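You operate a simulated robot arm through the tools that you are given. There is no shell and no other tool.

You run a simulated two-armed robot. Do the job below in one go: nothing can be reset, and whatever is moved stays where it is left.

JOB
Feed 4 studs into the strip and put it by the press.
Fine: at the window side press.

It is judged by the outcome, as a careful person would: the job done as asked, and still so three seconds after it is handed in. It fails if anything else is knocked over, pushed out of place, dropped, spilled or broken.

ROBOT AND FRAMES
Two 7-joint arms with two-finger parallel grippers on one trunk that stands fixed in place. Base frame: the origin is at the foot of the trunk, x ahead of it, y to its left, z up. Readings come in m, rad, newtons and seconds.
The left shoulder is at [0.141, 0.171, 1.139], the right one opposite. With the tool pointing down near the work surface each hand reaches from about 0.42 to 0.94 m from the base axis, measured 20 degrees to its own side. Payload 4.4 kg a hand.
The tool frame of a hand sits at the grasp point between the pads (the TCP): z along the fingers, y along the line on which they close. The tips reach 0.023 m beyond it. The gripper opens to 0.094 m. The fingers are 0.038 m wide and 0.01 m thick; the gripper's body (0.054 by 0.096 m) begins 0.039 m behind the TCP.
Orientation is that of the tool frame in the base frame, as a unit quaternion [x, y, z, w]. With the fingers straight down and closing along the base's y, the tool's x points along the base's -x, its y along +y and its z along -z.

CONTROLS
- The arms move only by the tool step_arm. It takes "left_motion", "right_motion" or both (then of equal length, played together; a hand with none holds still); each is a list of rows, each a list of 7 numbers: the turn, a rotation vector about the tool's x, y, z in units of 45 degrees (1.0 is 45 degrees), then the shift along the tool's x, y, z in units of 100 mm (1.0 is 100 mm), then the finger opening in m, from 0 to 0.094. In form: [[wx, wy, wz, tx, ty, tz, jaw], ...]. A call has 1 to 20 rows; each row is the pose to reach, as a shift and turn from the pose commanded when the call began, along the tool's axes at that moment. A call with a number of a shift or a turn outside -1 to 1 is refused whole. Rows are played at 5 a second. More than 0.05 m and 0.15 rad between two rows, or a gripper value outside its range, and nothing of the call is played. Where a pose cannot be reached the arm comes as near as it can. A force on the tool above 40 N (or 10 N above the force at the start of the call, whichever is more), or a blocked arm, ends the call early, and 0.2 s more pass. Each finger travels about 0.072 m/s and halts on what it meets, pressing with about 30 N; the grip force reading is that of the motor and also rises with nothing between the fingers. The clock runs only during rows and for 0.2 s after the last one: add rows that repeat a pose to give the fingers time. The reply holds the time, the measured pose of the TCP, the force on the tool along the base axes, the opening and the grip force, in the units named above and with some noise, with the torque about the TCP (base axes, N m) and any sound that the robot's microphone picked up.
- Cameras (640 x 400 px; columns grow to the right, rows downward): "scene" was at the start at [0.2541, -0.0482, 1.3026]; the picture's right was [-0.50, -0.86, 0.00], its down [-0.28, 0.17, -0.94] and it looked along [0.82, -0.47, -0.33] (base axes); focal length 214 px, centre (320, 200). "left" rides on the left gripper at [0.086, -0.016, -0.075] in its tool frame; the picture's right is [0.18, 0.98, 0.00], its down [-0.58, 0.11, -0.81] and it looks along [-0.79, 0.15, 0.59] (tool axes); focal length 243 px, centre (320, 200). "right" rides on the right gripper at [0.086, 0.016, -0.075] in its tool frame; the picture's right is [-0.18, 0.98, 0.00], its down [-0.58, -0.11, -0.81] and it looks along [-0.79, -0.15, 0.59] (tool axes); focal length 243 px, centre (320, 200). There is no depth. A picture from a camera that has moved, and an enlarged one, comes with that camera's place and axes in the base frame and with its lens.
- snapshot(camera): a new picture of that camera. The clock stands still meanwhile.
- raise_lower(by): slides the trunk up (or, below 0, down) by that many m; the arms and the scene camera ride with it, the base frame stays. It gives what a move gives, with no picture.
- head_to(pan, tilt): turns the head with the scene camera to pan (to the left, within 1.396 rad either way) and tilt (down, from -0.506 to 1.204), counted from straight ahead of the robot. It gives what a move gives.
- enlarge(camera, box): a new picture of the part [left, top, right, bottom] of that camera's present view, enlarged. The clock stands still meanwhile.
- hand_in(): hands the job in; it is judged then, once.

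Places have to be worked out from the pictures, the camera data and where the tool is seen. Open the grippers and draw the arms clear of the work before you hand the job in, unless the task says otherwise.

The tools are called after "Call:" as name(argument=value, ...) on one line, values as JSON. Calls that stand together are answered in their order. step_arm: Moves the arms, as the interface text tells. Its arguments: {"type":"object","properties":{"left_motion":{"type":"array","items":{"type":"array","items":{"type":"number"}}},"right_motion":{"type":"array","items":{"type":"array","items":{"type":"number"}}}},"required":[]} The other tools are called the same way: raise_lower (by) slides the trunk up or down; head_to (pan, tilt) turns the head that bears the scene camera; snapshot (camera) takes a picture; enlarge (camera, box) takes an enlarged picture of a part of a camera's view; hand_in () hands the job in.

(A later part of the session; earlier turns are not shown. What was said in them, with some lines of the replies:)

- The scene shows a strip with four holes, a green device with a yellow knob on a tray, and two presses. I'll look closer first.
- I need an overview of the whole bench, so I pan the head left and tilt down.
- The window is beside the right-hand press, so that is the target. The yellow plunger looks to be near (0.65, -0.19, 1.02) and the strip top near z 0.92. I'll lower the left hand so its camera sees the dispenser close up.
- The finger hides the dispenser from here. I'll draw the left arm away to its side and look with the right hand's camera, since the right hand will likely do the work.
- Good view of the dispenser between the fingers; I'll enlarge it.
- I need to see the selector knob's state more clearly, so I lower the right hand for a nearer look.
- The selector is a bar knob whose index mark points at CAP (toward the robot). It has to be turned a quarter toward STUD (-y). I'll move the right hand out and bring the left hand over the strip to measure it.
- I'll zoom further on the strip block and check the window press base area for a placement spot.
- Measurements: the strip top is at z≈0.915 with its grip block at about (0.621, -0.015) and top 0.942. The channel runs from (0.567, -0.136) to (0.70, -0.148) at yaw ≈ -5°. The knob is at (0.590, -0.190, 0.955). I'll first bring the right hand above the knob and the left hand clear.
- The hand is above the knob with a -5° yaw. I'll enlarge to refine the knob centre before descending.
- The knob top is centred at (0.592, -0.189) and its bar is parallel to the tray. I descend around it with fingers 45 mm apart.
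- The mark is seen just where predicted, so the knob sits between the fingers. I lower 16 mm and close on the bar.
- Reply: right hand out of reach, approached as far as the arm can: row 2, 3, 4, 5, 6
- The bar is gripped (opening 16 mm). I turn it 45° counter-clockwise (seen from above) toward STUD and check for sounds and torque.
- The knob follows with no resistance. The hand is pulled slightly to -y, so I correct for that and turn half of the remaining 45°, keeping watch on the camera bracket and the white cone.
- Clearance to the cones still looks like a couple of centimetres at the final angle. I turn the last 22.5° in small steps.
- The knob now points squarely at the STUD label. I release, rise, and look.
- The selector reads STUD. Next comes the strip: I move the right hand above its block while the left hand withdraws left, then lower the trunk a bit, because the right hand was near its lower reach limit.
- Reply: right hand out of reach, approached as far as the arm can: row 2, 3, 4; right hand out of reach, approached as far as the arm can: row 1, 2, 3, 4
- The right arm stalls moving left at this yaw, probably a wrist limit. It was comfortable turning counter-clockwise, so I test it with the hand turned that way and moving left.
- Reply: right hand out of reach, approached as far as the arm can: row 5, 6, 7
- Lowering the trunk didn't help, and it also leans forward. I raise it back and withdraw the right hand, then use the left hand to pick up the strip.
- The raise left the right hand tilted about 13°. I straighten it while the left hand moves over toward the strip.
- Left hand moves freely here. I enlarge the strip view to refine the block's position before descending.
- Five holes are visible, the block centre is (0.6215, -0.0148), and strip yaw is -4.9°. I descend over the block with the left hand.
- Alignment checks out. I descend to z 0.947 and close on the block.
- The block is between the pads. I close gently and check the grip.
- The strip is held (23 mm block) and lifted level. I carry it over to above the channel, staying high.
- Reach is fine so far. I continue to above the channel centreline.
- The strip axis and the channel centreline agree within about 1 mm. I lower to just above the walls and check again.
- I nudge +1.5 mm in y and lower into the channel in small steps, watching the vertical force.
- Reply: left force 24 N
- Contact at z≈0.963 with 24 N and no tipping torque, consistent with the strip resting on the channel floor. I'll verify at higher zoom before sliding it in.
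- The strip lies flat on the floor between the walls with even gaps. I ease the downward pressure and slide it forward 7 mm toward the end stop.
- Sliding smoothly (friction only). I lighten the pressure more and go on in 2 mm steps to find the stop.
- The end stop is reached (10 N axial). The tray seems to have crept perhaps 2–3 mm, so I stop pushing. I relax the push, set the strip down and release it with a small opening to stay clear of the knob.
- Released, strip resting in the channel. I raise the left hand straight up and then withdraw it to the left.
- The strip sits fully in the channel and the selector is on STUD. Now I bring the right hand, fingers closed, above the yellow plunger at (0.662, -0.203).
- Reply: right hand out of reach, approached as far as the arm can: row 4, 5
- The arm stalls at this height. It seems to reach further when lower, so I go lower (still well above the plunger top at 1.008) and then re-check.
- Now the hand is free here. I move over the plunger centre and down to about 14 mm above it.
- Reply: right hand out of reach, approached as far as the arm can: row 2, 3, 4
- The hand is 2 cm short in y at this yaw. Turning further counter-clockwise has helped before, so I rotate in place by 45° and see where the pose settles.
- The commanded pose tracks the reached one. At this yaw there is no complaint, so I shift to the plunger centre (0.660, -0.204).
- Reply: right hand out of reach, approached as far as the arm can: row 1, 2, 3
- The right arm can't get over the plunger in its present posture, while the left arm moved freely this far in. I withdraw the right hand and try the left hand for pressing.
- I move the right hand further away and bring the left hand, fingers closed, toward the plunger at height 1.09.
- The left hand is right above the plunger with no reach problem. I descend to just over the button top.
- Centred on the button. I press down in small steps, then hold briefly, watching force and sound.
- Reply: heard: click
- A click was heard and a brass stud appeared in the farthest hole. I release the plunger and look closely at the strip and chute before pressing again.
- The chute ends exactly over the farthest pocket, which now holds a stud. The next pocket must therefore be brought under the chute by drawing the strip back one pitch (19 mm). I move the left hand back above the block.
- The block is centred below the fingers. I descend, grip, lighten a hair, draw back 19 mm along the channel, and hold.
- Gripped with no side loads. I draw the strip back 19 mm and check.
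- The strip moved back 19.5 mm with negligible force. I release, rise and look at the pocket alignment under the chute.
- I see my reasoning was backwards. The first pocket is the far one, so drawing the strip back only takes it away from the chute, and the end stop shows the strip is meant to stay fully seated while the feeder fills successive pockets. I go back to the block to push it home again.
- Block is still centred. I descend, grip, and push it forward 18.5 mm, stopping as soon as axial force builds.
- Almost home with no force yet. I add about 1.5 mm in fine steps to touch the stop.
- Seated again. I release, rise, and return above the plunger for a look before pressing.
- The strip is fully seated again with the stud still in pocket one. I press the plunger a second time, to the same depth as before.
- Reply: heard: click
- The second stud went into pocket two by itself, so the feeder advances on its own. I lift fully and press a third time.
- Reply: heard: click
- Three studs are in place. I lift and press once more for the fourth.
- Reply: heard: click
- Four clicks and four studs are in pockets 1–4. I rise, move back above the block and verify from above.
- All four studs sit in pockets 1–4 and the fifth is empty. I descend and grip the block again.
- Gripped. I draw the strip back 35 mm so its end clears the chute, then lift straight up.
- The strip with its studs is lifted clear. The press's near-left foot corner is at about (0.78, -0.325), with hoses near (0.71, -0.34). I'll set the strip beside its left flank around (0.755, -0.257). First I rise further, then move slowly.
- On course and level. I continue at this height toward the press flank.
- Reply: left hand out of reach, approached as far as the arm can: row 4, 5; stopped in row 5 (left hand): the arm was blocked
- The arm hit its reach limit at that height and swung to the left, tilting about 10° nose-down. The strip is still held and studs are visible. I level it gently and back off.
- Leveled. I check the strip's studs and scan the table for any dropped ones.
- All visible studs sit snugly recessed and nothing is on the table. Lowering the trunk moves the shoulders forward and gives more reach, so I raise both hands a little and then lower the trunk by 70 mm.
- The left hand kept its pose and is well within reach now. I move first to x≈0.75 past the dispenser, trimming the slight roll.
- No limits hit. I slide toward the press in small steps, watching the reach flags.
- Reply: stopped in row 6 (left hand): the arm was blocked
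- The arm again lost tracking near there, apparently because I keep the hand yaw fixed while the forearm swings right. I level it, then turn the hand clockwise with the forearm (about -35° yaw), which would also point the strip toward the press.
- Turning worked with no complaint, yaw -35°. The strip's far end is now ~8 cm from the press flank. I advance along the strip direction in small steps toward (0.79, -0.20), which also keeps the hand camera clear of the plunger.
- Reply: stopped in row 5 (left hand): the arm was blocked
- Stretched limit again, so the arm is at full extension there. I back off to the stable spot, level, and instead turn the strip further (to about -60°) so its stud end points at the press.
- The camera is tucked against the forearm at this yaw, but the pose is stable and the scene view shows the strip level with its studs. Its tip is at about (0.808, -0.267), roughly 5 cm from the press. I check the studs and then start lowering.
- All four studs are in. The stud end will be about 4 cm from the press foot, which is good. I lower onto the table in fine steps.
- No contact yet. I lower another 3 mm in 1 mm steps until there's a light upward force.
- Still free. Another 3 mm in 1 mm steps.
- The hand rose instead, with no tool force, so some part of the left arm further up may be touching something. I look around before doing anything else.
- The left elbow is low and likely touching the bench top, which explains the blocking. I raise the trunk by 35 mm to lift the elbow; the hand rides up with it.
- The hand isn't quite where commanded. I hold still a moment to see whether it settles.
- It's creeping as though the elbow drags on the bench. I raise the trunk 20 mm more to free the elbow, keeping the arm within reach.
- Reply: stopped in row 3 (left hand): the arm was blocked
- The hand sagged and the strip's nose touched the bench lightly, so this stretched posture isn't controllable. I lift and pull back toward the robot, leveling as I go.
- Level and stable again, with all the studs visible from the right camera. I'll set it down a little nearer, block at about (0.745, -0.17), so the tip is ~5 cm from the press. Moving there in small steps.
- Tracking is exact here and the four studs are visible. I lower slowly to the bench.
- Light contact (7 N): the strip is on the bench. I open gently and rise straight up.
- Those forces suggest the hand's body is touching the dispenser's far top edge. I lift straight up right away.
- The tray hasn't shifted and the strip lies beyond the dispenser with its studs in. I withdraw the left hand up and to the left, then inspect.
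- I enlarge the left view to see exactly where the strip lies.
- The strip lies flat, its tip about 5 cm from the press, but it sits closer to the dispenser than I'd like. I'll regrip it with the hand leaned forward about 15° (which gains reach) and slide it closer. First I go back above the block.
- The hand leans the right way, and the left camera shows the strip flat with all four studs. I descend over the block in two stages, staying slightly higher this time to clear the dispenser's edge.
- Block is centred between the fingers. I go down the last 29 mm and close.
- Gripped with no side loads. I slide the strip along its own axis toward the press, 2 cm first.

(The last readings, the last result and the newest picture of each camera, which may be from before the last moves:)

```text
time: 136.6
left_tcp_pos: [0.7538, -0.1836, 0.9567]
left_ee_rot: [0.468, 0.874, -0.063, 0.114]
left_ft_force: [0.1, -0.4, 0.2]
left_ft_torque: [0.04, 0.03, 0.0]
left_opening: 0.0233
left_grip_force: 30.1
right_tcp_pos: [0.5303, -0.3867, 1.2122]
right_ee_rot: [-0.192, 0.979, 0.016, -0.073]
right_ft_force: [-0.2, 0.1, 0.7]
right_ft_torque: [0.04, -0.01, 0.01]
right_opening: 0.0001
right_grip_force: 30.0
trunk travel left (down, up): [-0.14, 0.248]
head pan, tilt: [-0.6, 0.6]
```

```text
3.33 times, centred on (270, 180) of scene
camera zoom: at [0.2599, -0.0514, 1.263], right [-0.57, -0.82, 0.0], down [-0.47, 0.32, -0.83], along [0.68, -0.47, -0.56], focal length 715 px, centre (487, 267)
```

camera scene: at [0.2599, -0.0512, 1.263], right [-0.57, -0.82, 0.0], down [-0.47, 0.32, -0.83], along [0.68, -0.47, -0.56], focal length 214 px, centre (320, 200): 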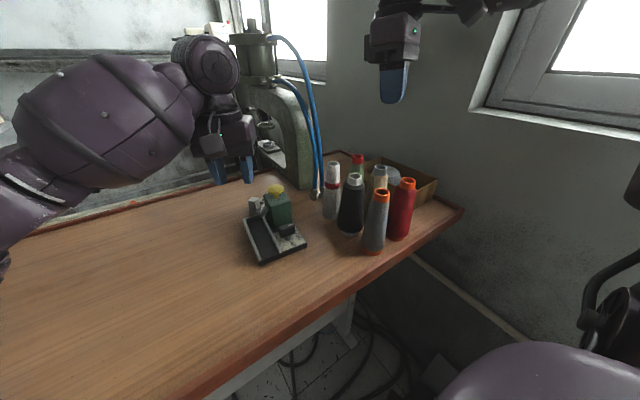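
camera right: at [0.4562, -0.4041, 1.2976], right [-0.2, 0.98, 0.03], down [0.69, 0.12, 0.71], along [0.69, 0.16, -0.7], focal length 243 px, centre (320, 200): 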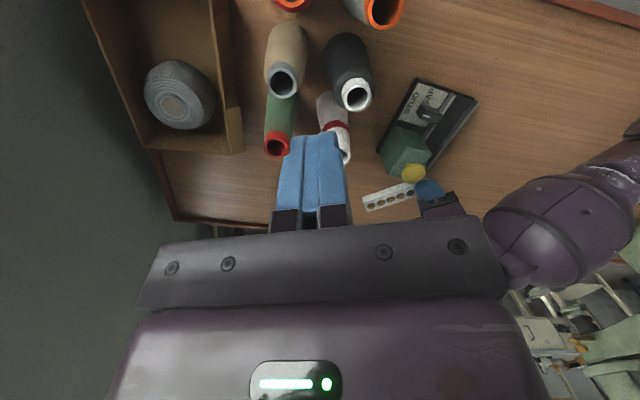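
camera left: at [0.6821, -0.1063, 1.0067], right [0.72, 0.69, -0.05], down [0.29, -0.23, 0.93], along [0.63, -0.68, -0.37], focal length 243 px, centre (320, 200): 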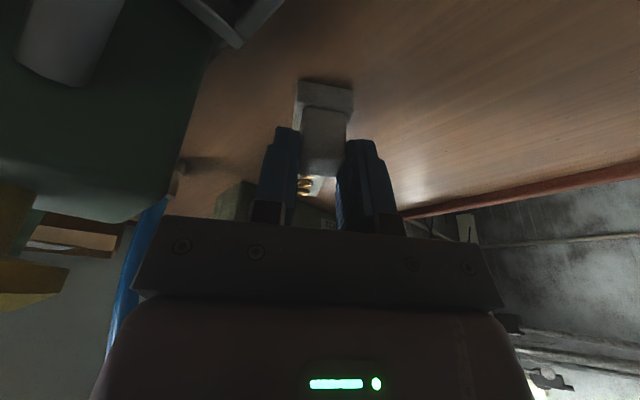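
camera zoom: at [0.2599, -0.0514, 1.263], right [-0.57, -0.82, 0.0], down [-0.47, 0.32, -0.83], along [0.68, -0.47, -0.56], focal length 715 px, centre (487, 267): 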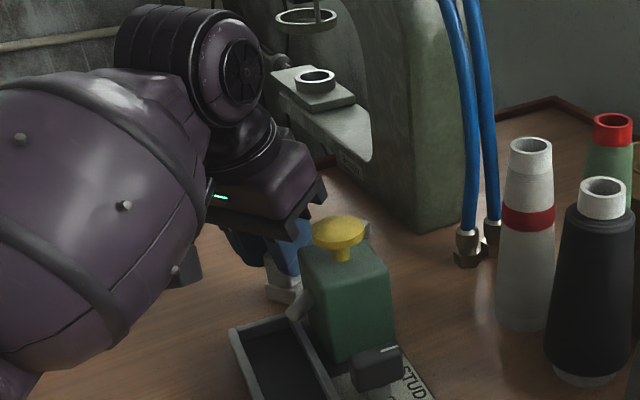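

Tracking is exact. I continue another ~1.2 cm, biasing away from the dispenser.

Call:
step_arm(left_motion=[[0, 0, 0, -0.04, 0.014, 0.011, 0.015], [0, 0, 0, -0.08, 0.028, 0.022, 0.015], [0, 0, 0, -0.12, 0.04, 0.033, 0.015], [0, 0, 0, -0.12, 0.04, 0.033, 0.015]])

Call:
enlarge(camera="scene", box=[220, 120, 320, 240])

Call:
enlarge(camera="right", box=[340, 120, 480, 240])

```text
time: 137.6
left_tcp_pos: [0.765, -0.1904, 0.9569]
left_ee_rot: [0.468, 0.874, -0.063, 0.114]
left_ft_force: [-0.6, 0.1, 1.6]
left_ft_torque: [-0.01, -0.04, 0.04]
left_opening: 0.0231
left_grip_force: 29.8
right_tcp_pos: [0.5297, -0.3873, 1.2125]
right_ee_rot: [-0.192, 0.979, 0.016, -0.072]
right_ft_force: [0.3, 0.3, -0.3]
right_ft_torque: [0.0, 0.04, 0.01]
right_opening: 0.0
right_grip_force: 30.2
trunk travel left (down, up): [-0.14, 0.248]
head pan, tilt: [-0.6, 0.6]
```

```text
3.33 times, centred on (270, 180) of scene
camera zoom: at [0.2597, -0.0513, 1.263], right [-0.57, -0.82, 0.0], down [-0.47, 0.32, -0.83], along [0.68, -0.47, -0.56], focal length 715 px, centre (487, 267)
```

zoom: 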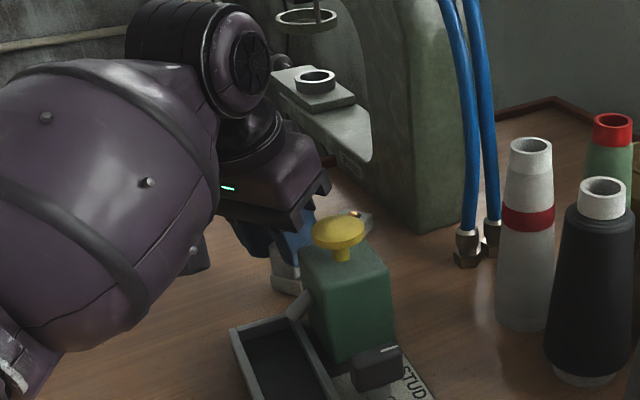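

```text
3.33 times, centred on (410, 180) of right
camera zoom: at [0.4558, -0.4042, 1.2978], right [-0.2, 0.98, 0.03], down [0.69, 0.12, 0.71], along [0.69, 0.16, -0.7], focal length 809 px, centre (20, 267)
```

zoom: 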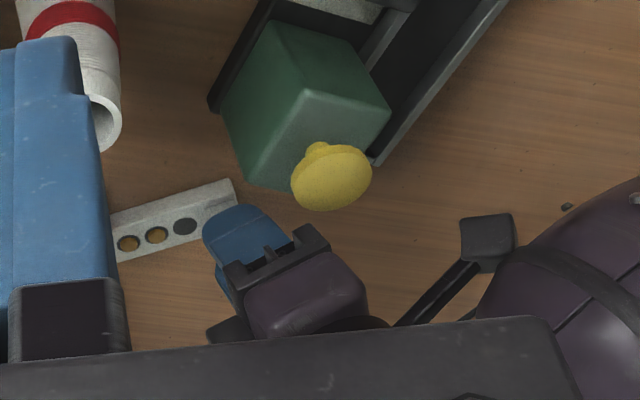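

The stud end is now ~3 cm from the press's flank and the block about 8 cm beyond the dispenser. I release gently and check forces.

Call:
step_arm(left_motion=[[0, 0, 0, 0, 0, 0, 0.02], [0, 0, 0, 0, 0, 0, 0.026], [0, 0, 0, 0, 0, 0, 0.032], [0, 0, 0, 0, 0, 0, 0.038], [0, 0, 0, 0, 0, 0, 0.038]])

Call:
step_arm(left_motion=[[0, 0, 0, -0.026, 0, -0.097, 0.038], [0, 0, 0, -0.079, 0, -0.29, 0.038], [0, 0, 0, -0.13, 0, -0.48, 0.038], [0, 0, 0, -0.21, 0, -0.77, 0.038], [0, 0, 0, -0.21, 0, -0.77, 0.038]])

Call:
snapshot(camera="left")

Call:
enlarge(camera="scene", box=[200, 100, 340, 240])

```text
time: 138.8
left_tcp_pos: [0.7631, -0.1904, 0.9569]
left_ee_rot: [0.468, 0.874, -0.063, 0.114]
left_ft_force: [-0.5, 0.2, 1.2]
left_ft_torque: [0.01, 0.0, 0.04]
left_opening: 0.038
left_grip_force: 0.1
right_tcp_pos: [0.5308, -0.3863, 1.2118]
right_ee_rot: [-0.193, 0.978, 0.016, -0.072]
right_ft_force: [-0.1, 1.2, 0.2]
right_ft_torque: [0.02, 0.02, 0.01]
right_opening: 0.0
right_grip_force: 30.0
trunk travel left (down, up): [-0.14, 0.248]
head pan, tilt: [-0.6, 0.6]
```

```text
time: 140.0
left_tcp_pos: [0.7641, -0.1912, 1.0347]
left_ee_rot: [0.468, 0.874, -0.063, 0.114]
left_ft_force: [1.1, -0.4, -0.3]
left_ft_torque: [0.01, 0.05, -0.02]
left_opening: 0.0381
left_grip_force: 0.0
right_tcp_pos: [0.5308, -0.3872, 1.2116]
right_ee_rot: [-0.193, 0.978, 0.016, -0.072]
right_ft_force: [0.5, -0.7, -0.3]
right_ft_torque: [0.02, 0.01, -0.02]
right_opening: 0.0003
right_grip_force: 30.5
trunk travel left (down, up): [-0.14, 0.248]
head pan, tilt: [-0.6, 0.6]
```

```text
taken
camera left: at [0.693, -0.1139, 1.086], right [0.72, 0.69, -0.05], down [0.29, -0.23, 0.93], along [0.63, -0.68, -0.37], focal length 243 px, centre (320, 200)
```

left: 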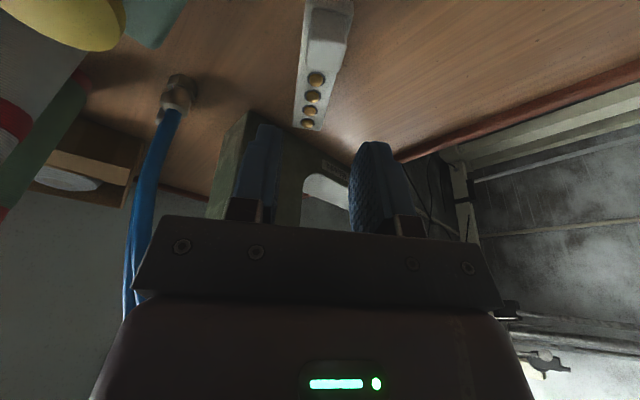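

```text
2.86 times, centred on (270, 170) of scene
camera zoom: at [0.2605, -0.0514, 1.2627], right [-0.57, -0.82, 0.0], down [-0.47, 0.32, -0.82], along [0.68, -0.47, -0.57], focal length 613 px, centre (463, 286)
```

zoom: 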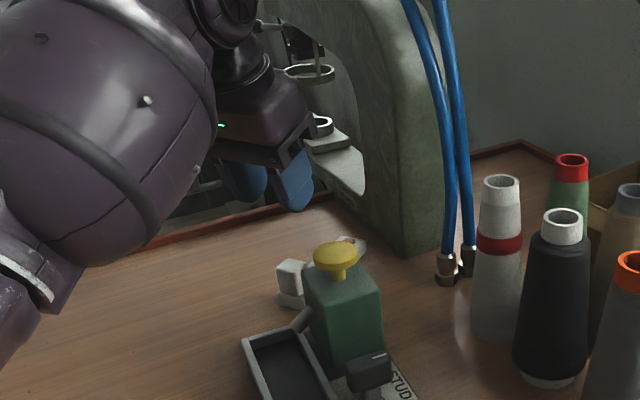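

The strip stands upright with all four studs, close by the press. I withdraw the left hand back and up, leveling it, and open the right gripper while raising it away.

Call:
step_arm(left_motion=[[0, 0, 0, 0.1, 0, -0.1, 0.038], [0, 0, 0, 0.3, 0, -0.25, 0.038], [0, 0.08, 0, 0.5, 0, -0.4, 0.038], [0, 0.17, 0, 0.7, 0, -0.55, 0.038], [0, 0.25, 0, 0.9, 0, -0.6, 0.05], [0, 0.33, 0, 0.97, 0, -0.6, 0.06]])

Call:
step_arm(left_motion=[[0, 0, -0.12, 0.2, 0.1, 0, 0.07], [0, 0, -0.25, 0.4, 0.3, 0, 0.09], [0, 0, -0.4, 0.6, 0.5, 0, 0.09], [0, 0, -0.55, 0.8, 0.7, 0, 0.09], [0, 0, -0.7, 0.9, 0.8, 0, 0.09], [0, 0, -0.8, 1.0, 0.9, 0, 0.09]], right_motion=[[0, 0, 0, 0.1, 0, -0.1, 0], [0, 0, 0, 0.3, 0, -0.2, 0], [0, 0, 0, 0.5, 0, -0.2, 0.02], [0, 0, 0, 0.7, 0, -0.2, 0.04], [0, 0, 0, 0.9, 0, -0.2, 0.06], [0, 0, 0, 1.0, 0, -0.2, 0.08]])

Call:
snapshot(camera="scene")

Call:
snapshot(camera="left")

Call:
snapshot(camera="right")

```text
time: 141.4
left_tcp_pos: [0.7026, -0.1001, 1.0687]
left_ee_rot: [0.473, 0.881, -0.002, 0.0]
left_ft_force: [0.2, -0.9, 0.7]
left_ft_torque: [0.02, 0.0, 0.01]
left_opening: 0.0599
left_grip_force: 0.2
right_tcp_pos: [0.5303, -0.3852, 1.2119]
right_ee_rot: [-0.192, 0.979, 0.016, -0.072]
right_ft_force: [0.3, 0.6, -1.1]
right_ft_torque: [-0.01, 0.01, -0.01]
right_opening: 0.0
right_grip_force: 30.1
trunk travel left (down, up): [-0.14, 0.248]
head pan, tilt: [-0.6, 0.6]
```

```text
time: 142.8
left_tcp_pos: [0.7243, 0.0335, 1.0673]
left_ee_rot: [0.176, 0.984, -0.002, 0.0]
left_ft_force: [-0.6, 0.1, 0.0]
left_ft_torque: [0.0, 0.03, 0.0]
left_opening: 0.0901
left_grip_force: 0.0
right_tcp_pos: [0.4424, -0.4237, 1.245]
right_ee_rot: [-0.193, 0.978, 0.016, -0.073]
right_ft_force: [0.8, 0.3, -0.4]
right_ft_torque: [-0.01, 0.01, 0.04]
right_opening: 0.0801
right_grip_force: 0.0
trunk travel left (down, up): [-0.14, 0.248]
head pan, tilt: [-0.6, 0.6]
```

```text
taken
camera scene: at [0.2606, -0.051, 1.2628], right [-0.57, -0.82, 0.0], down [-0.47, 0.32, -0.82], along [0.68, -0.47, -0.57], focal length 214 px, centre (320, 200)
```

scene: 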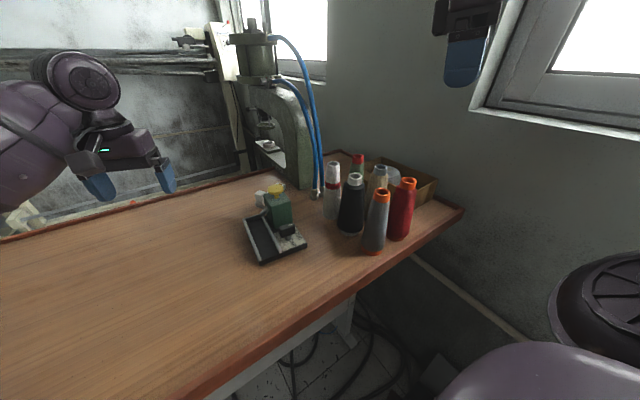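

```text
taken
camera left: at [0.6363, 0.0486, 1.1425], right [0.17, 0.99, -0.01], down [0.58, -0.1, 0.81], along [0.79, -0.14, -0.59], focal length 243 px, centre (320, 200)
```

left: 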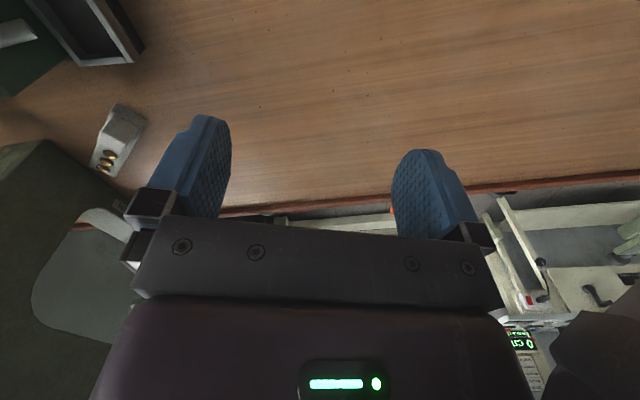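

```text
taken
camera right: at [0.3677, -0.442, 1.3307], right [-0.2, 0.98, 0.03], down [0.69, 0.12, 0.71], along [0.69, 0.16, -0.7], focal length 243 px, centre (320, 200)
```

right: 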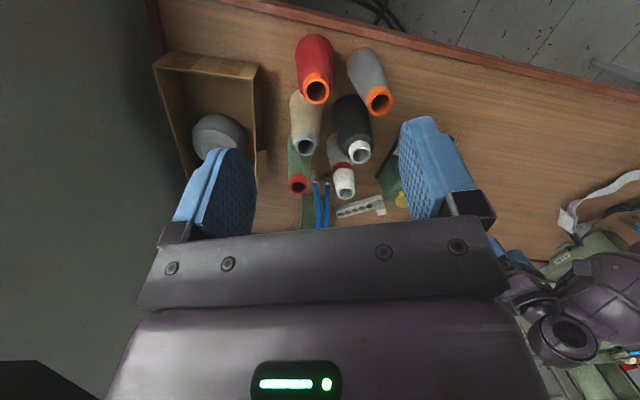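

The left view shows the strip right beside the press. I pull the left arm further back and check the left part of the bench (ribbons) for any disturbance.

Call:
step_arm(left_motion=[[0, 0, 0, 0.2, 0.1, -0.2, 0.09], [0, 0, 0, 0.5, 0.2, -0.4, 0.09], [0, 0, 0, 0.8, 0.3, -0.6, 0.09], [0, 0, 0, 1.0, 0.4, -0.8, 0.09], [0, 0, 0, 1.0, 0.4, -0.8, 0.09]])

Call:
step_arm(left_motion=[[0, 0, 0, 0.3, 0, -0.2, 0.09], [0, 0, 0, 0.6, 0, -0.4, 0.09], [0, 0, 0, 0.9, 0, -0.5, 0.09], [0, 0, 0, 1.0, 0, -0.5, 0.09]])

Call:
head_to(pan=0.3, tilt=0.5)

Call:
snapshot(camera="scene")

Call:
enlarge(camera="right", box=[280, 120, 420, 230])

Call:
snapshot(camera="left")

```text
time: 144.0
left_tcp_pos: [0.6442, 0.1064, 1.1472]
left_ee_rot: [0.177, 0.984, -0.002, -0.001]
left_ft_force: [0.7, -0.1, -0.7]
left_ft_torque: [0.01, 0.04, 0.02]
left_opening: 0.09
left_grip_force: 0.2
right_tcp_pos: [0.4423, -0.4238, 1.2445]
right_ee_rot: [-0.193, 0.978, 0.016, -0.073]
right_ft_force: [-0.3, -0.5, 0.0]
right_ft_torque: [-0.02, 0.0, 0.01]
right_opening: 0.0799
right_grip_force: 0.0
trunk travel left (down, up): [-0.14, 0.248]
head pan, tilt: [-0.6, 0.6]
```

```text
time: 145.0
left_tcp_pos: [0.5487, 0.1411, 1.1977]
left_ee_rot: [0.178, 0.984, -0.003, -0.001]
left_ft_force: [-0.2, 0.2, -0.4]
left_ft_torque: [-0.02, -0.03, -0.01]
left_opening: 0.0902
left_grip_force: 0.1
right_tcp_pos: [0.4416, -0.4242, 1.2456]
right_ee_rot: [-0.193, 0.979, 0.015, -0.072]
right_ft_force: [1.1, 0.4, 0.3]
right_ft_torque: [0.01, -0.01, -0.01]
right_opening: 0.08
right_grip_force: 0.0
trunk travel left (down, up): [-0.14, 0.248]
head pan, tilt: [-0.6, 0.6]
```

```text
time: 146.2
left_tcp_pos: [0.5488, 0.1407, 1.1983]
left_ee_rot: [0.177, 0.984, -0.003, 0.0]
left_ft_force: [0.4, 0.0, -0.6]
left_ft_torque: [0.01, 0.02, -0.01]
left_opening: 0.0898
left_grip_force: 0.1
right_tcp_pos: [0.4405, -0.4248, 1.2453]
right_ee_rot: [-0.192, 0.979, 0.016, -0.071]
right_ft_force: [0.7, -0.5, 0.9]
right_ft_torque: [0.02, 0.0, 0.03]
right_opening: 0.0803
right_grip_force: 0.0
trunk travel left (down, up): [-0.14, 0.248]
head pan, tilt: [0.3, 0.499]
```

```text
taken
camera scene: at [0.2738, 0.0254, 1.2721], right [0.29, -0.96, 0.0], down [-0.46, -0.14, -0.88], along [0.84, 0.26, -0.48], focal length 214 px, centre (320, 200)
```

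scene: 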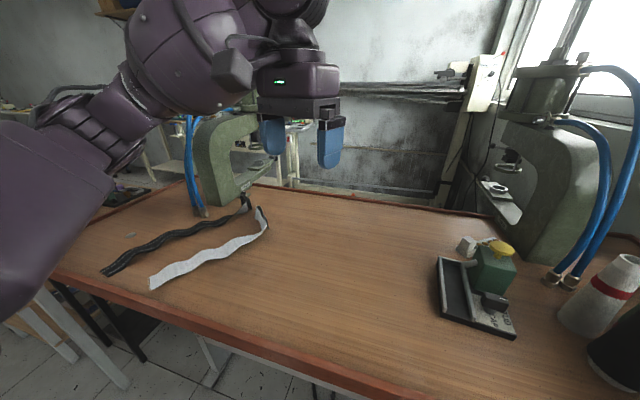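

```text
3.64 times, centred on (350, 175) of right
camera zoom: at [0.3671, -0.4422, 1.3309], right [-0.2, 0.98, 0.03], down [0.69, 0.12, 0.71], along [0.69, 0.17, -0.7], focal length 882 px, centre (211, 291)
```

zoom: 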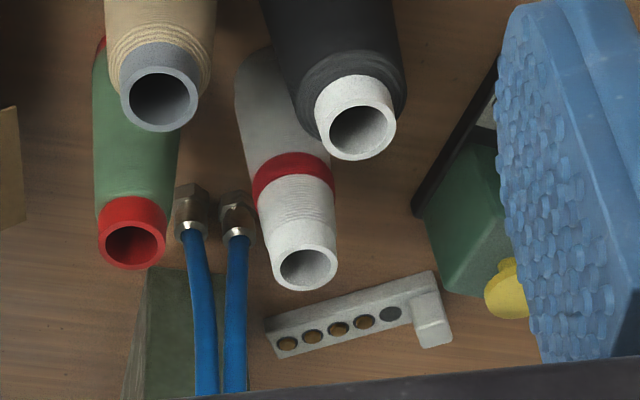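

```text
taken
camera left: at [0.462, 0.1556, 1.273], right [0.17, 0.99, 0.0], down [0.58, -0.1, 0.81], along [0.79, -0.14, -0.59], focal length 243 px, centre (320, 200)
```

left: 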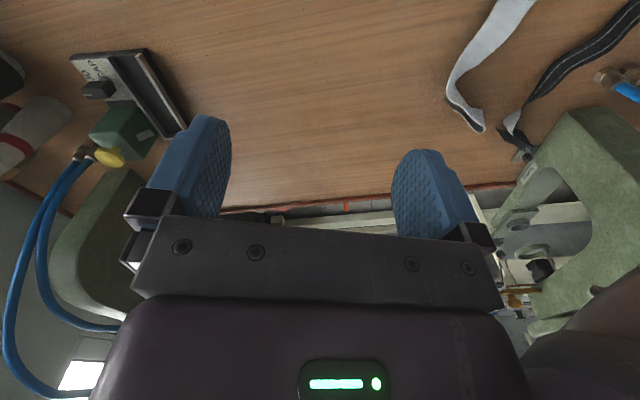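

Ribbons, cones and dispenser are undisturbed, the strip lies by the window-side press with four studs and the fifth pocket empty, and both arms are clear with grippers open. I hand in.

Call:
hand_in()

```text
The job is handed in.
```

I fed four studs into the strip and set it down beside the window-side press. I've handed the job in, but I haven't seen the verdict.

- **Studs:** The selector was on CAP, so I turned it to STUD and left it there. Each of the four plunger presses gave a click and put one stud in the strip. Pockets 1 to 4 are filled and the fifth is empty.
- **Placement:** The strip lies flat and upright on the bench. Its stud end is about 3 cm from the left side of the press, and its grip block sits just behind the dispenser. That is about as close as the left arm could bring it.
- **Contacts along the way:**
    - Seating the strip pushed the dispenser tray by an estimated 2–3 mm.
    - The left hand also touched the edge of the dispenser box once, and the tray did not visibly move.
    - The arm lost tracking several times near full stretch. During one of these the strip's nose touched the bench lightly, but all four studs stayed in.

At the end the cones, hoses and ribbons looked undisturbed. Both grippers are open and both arms are clear of the work.
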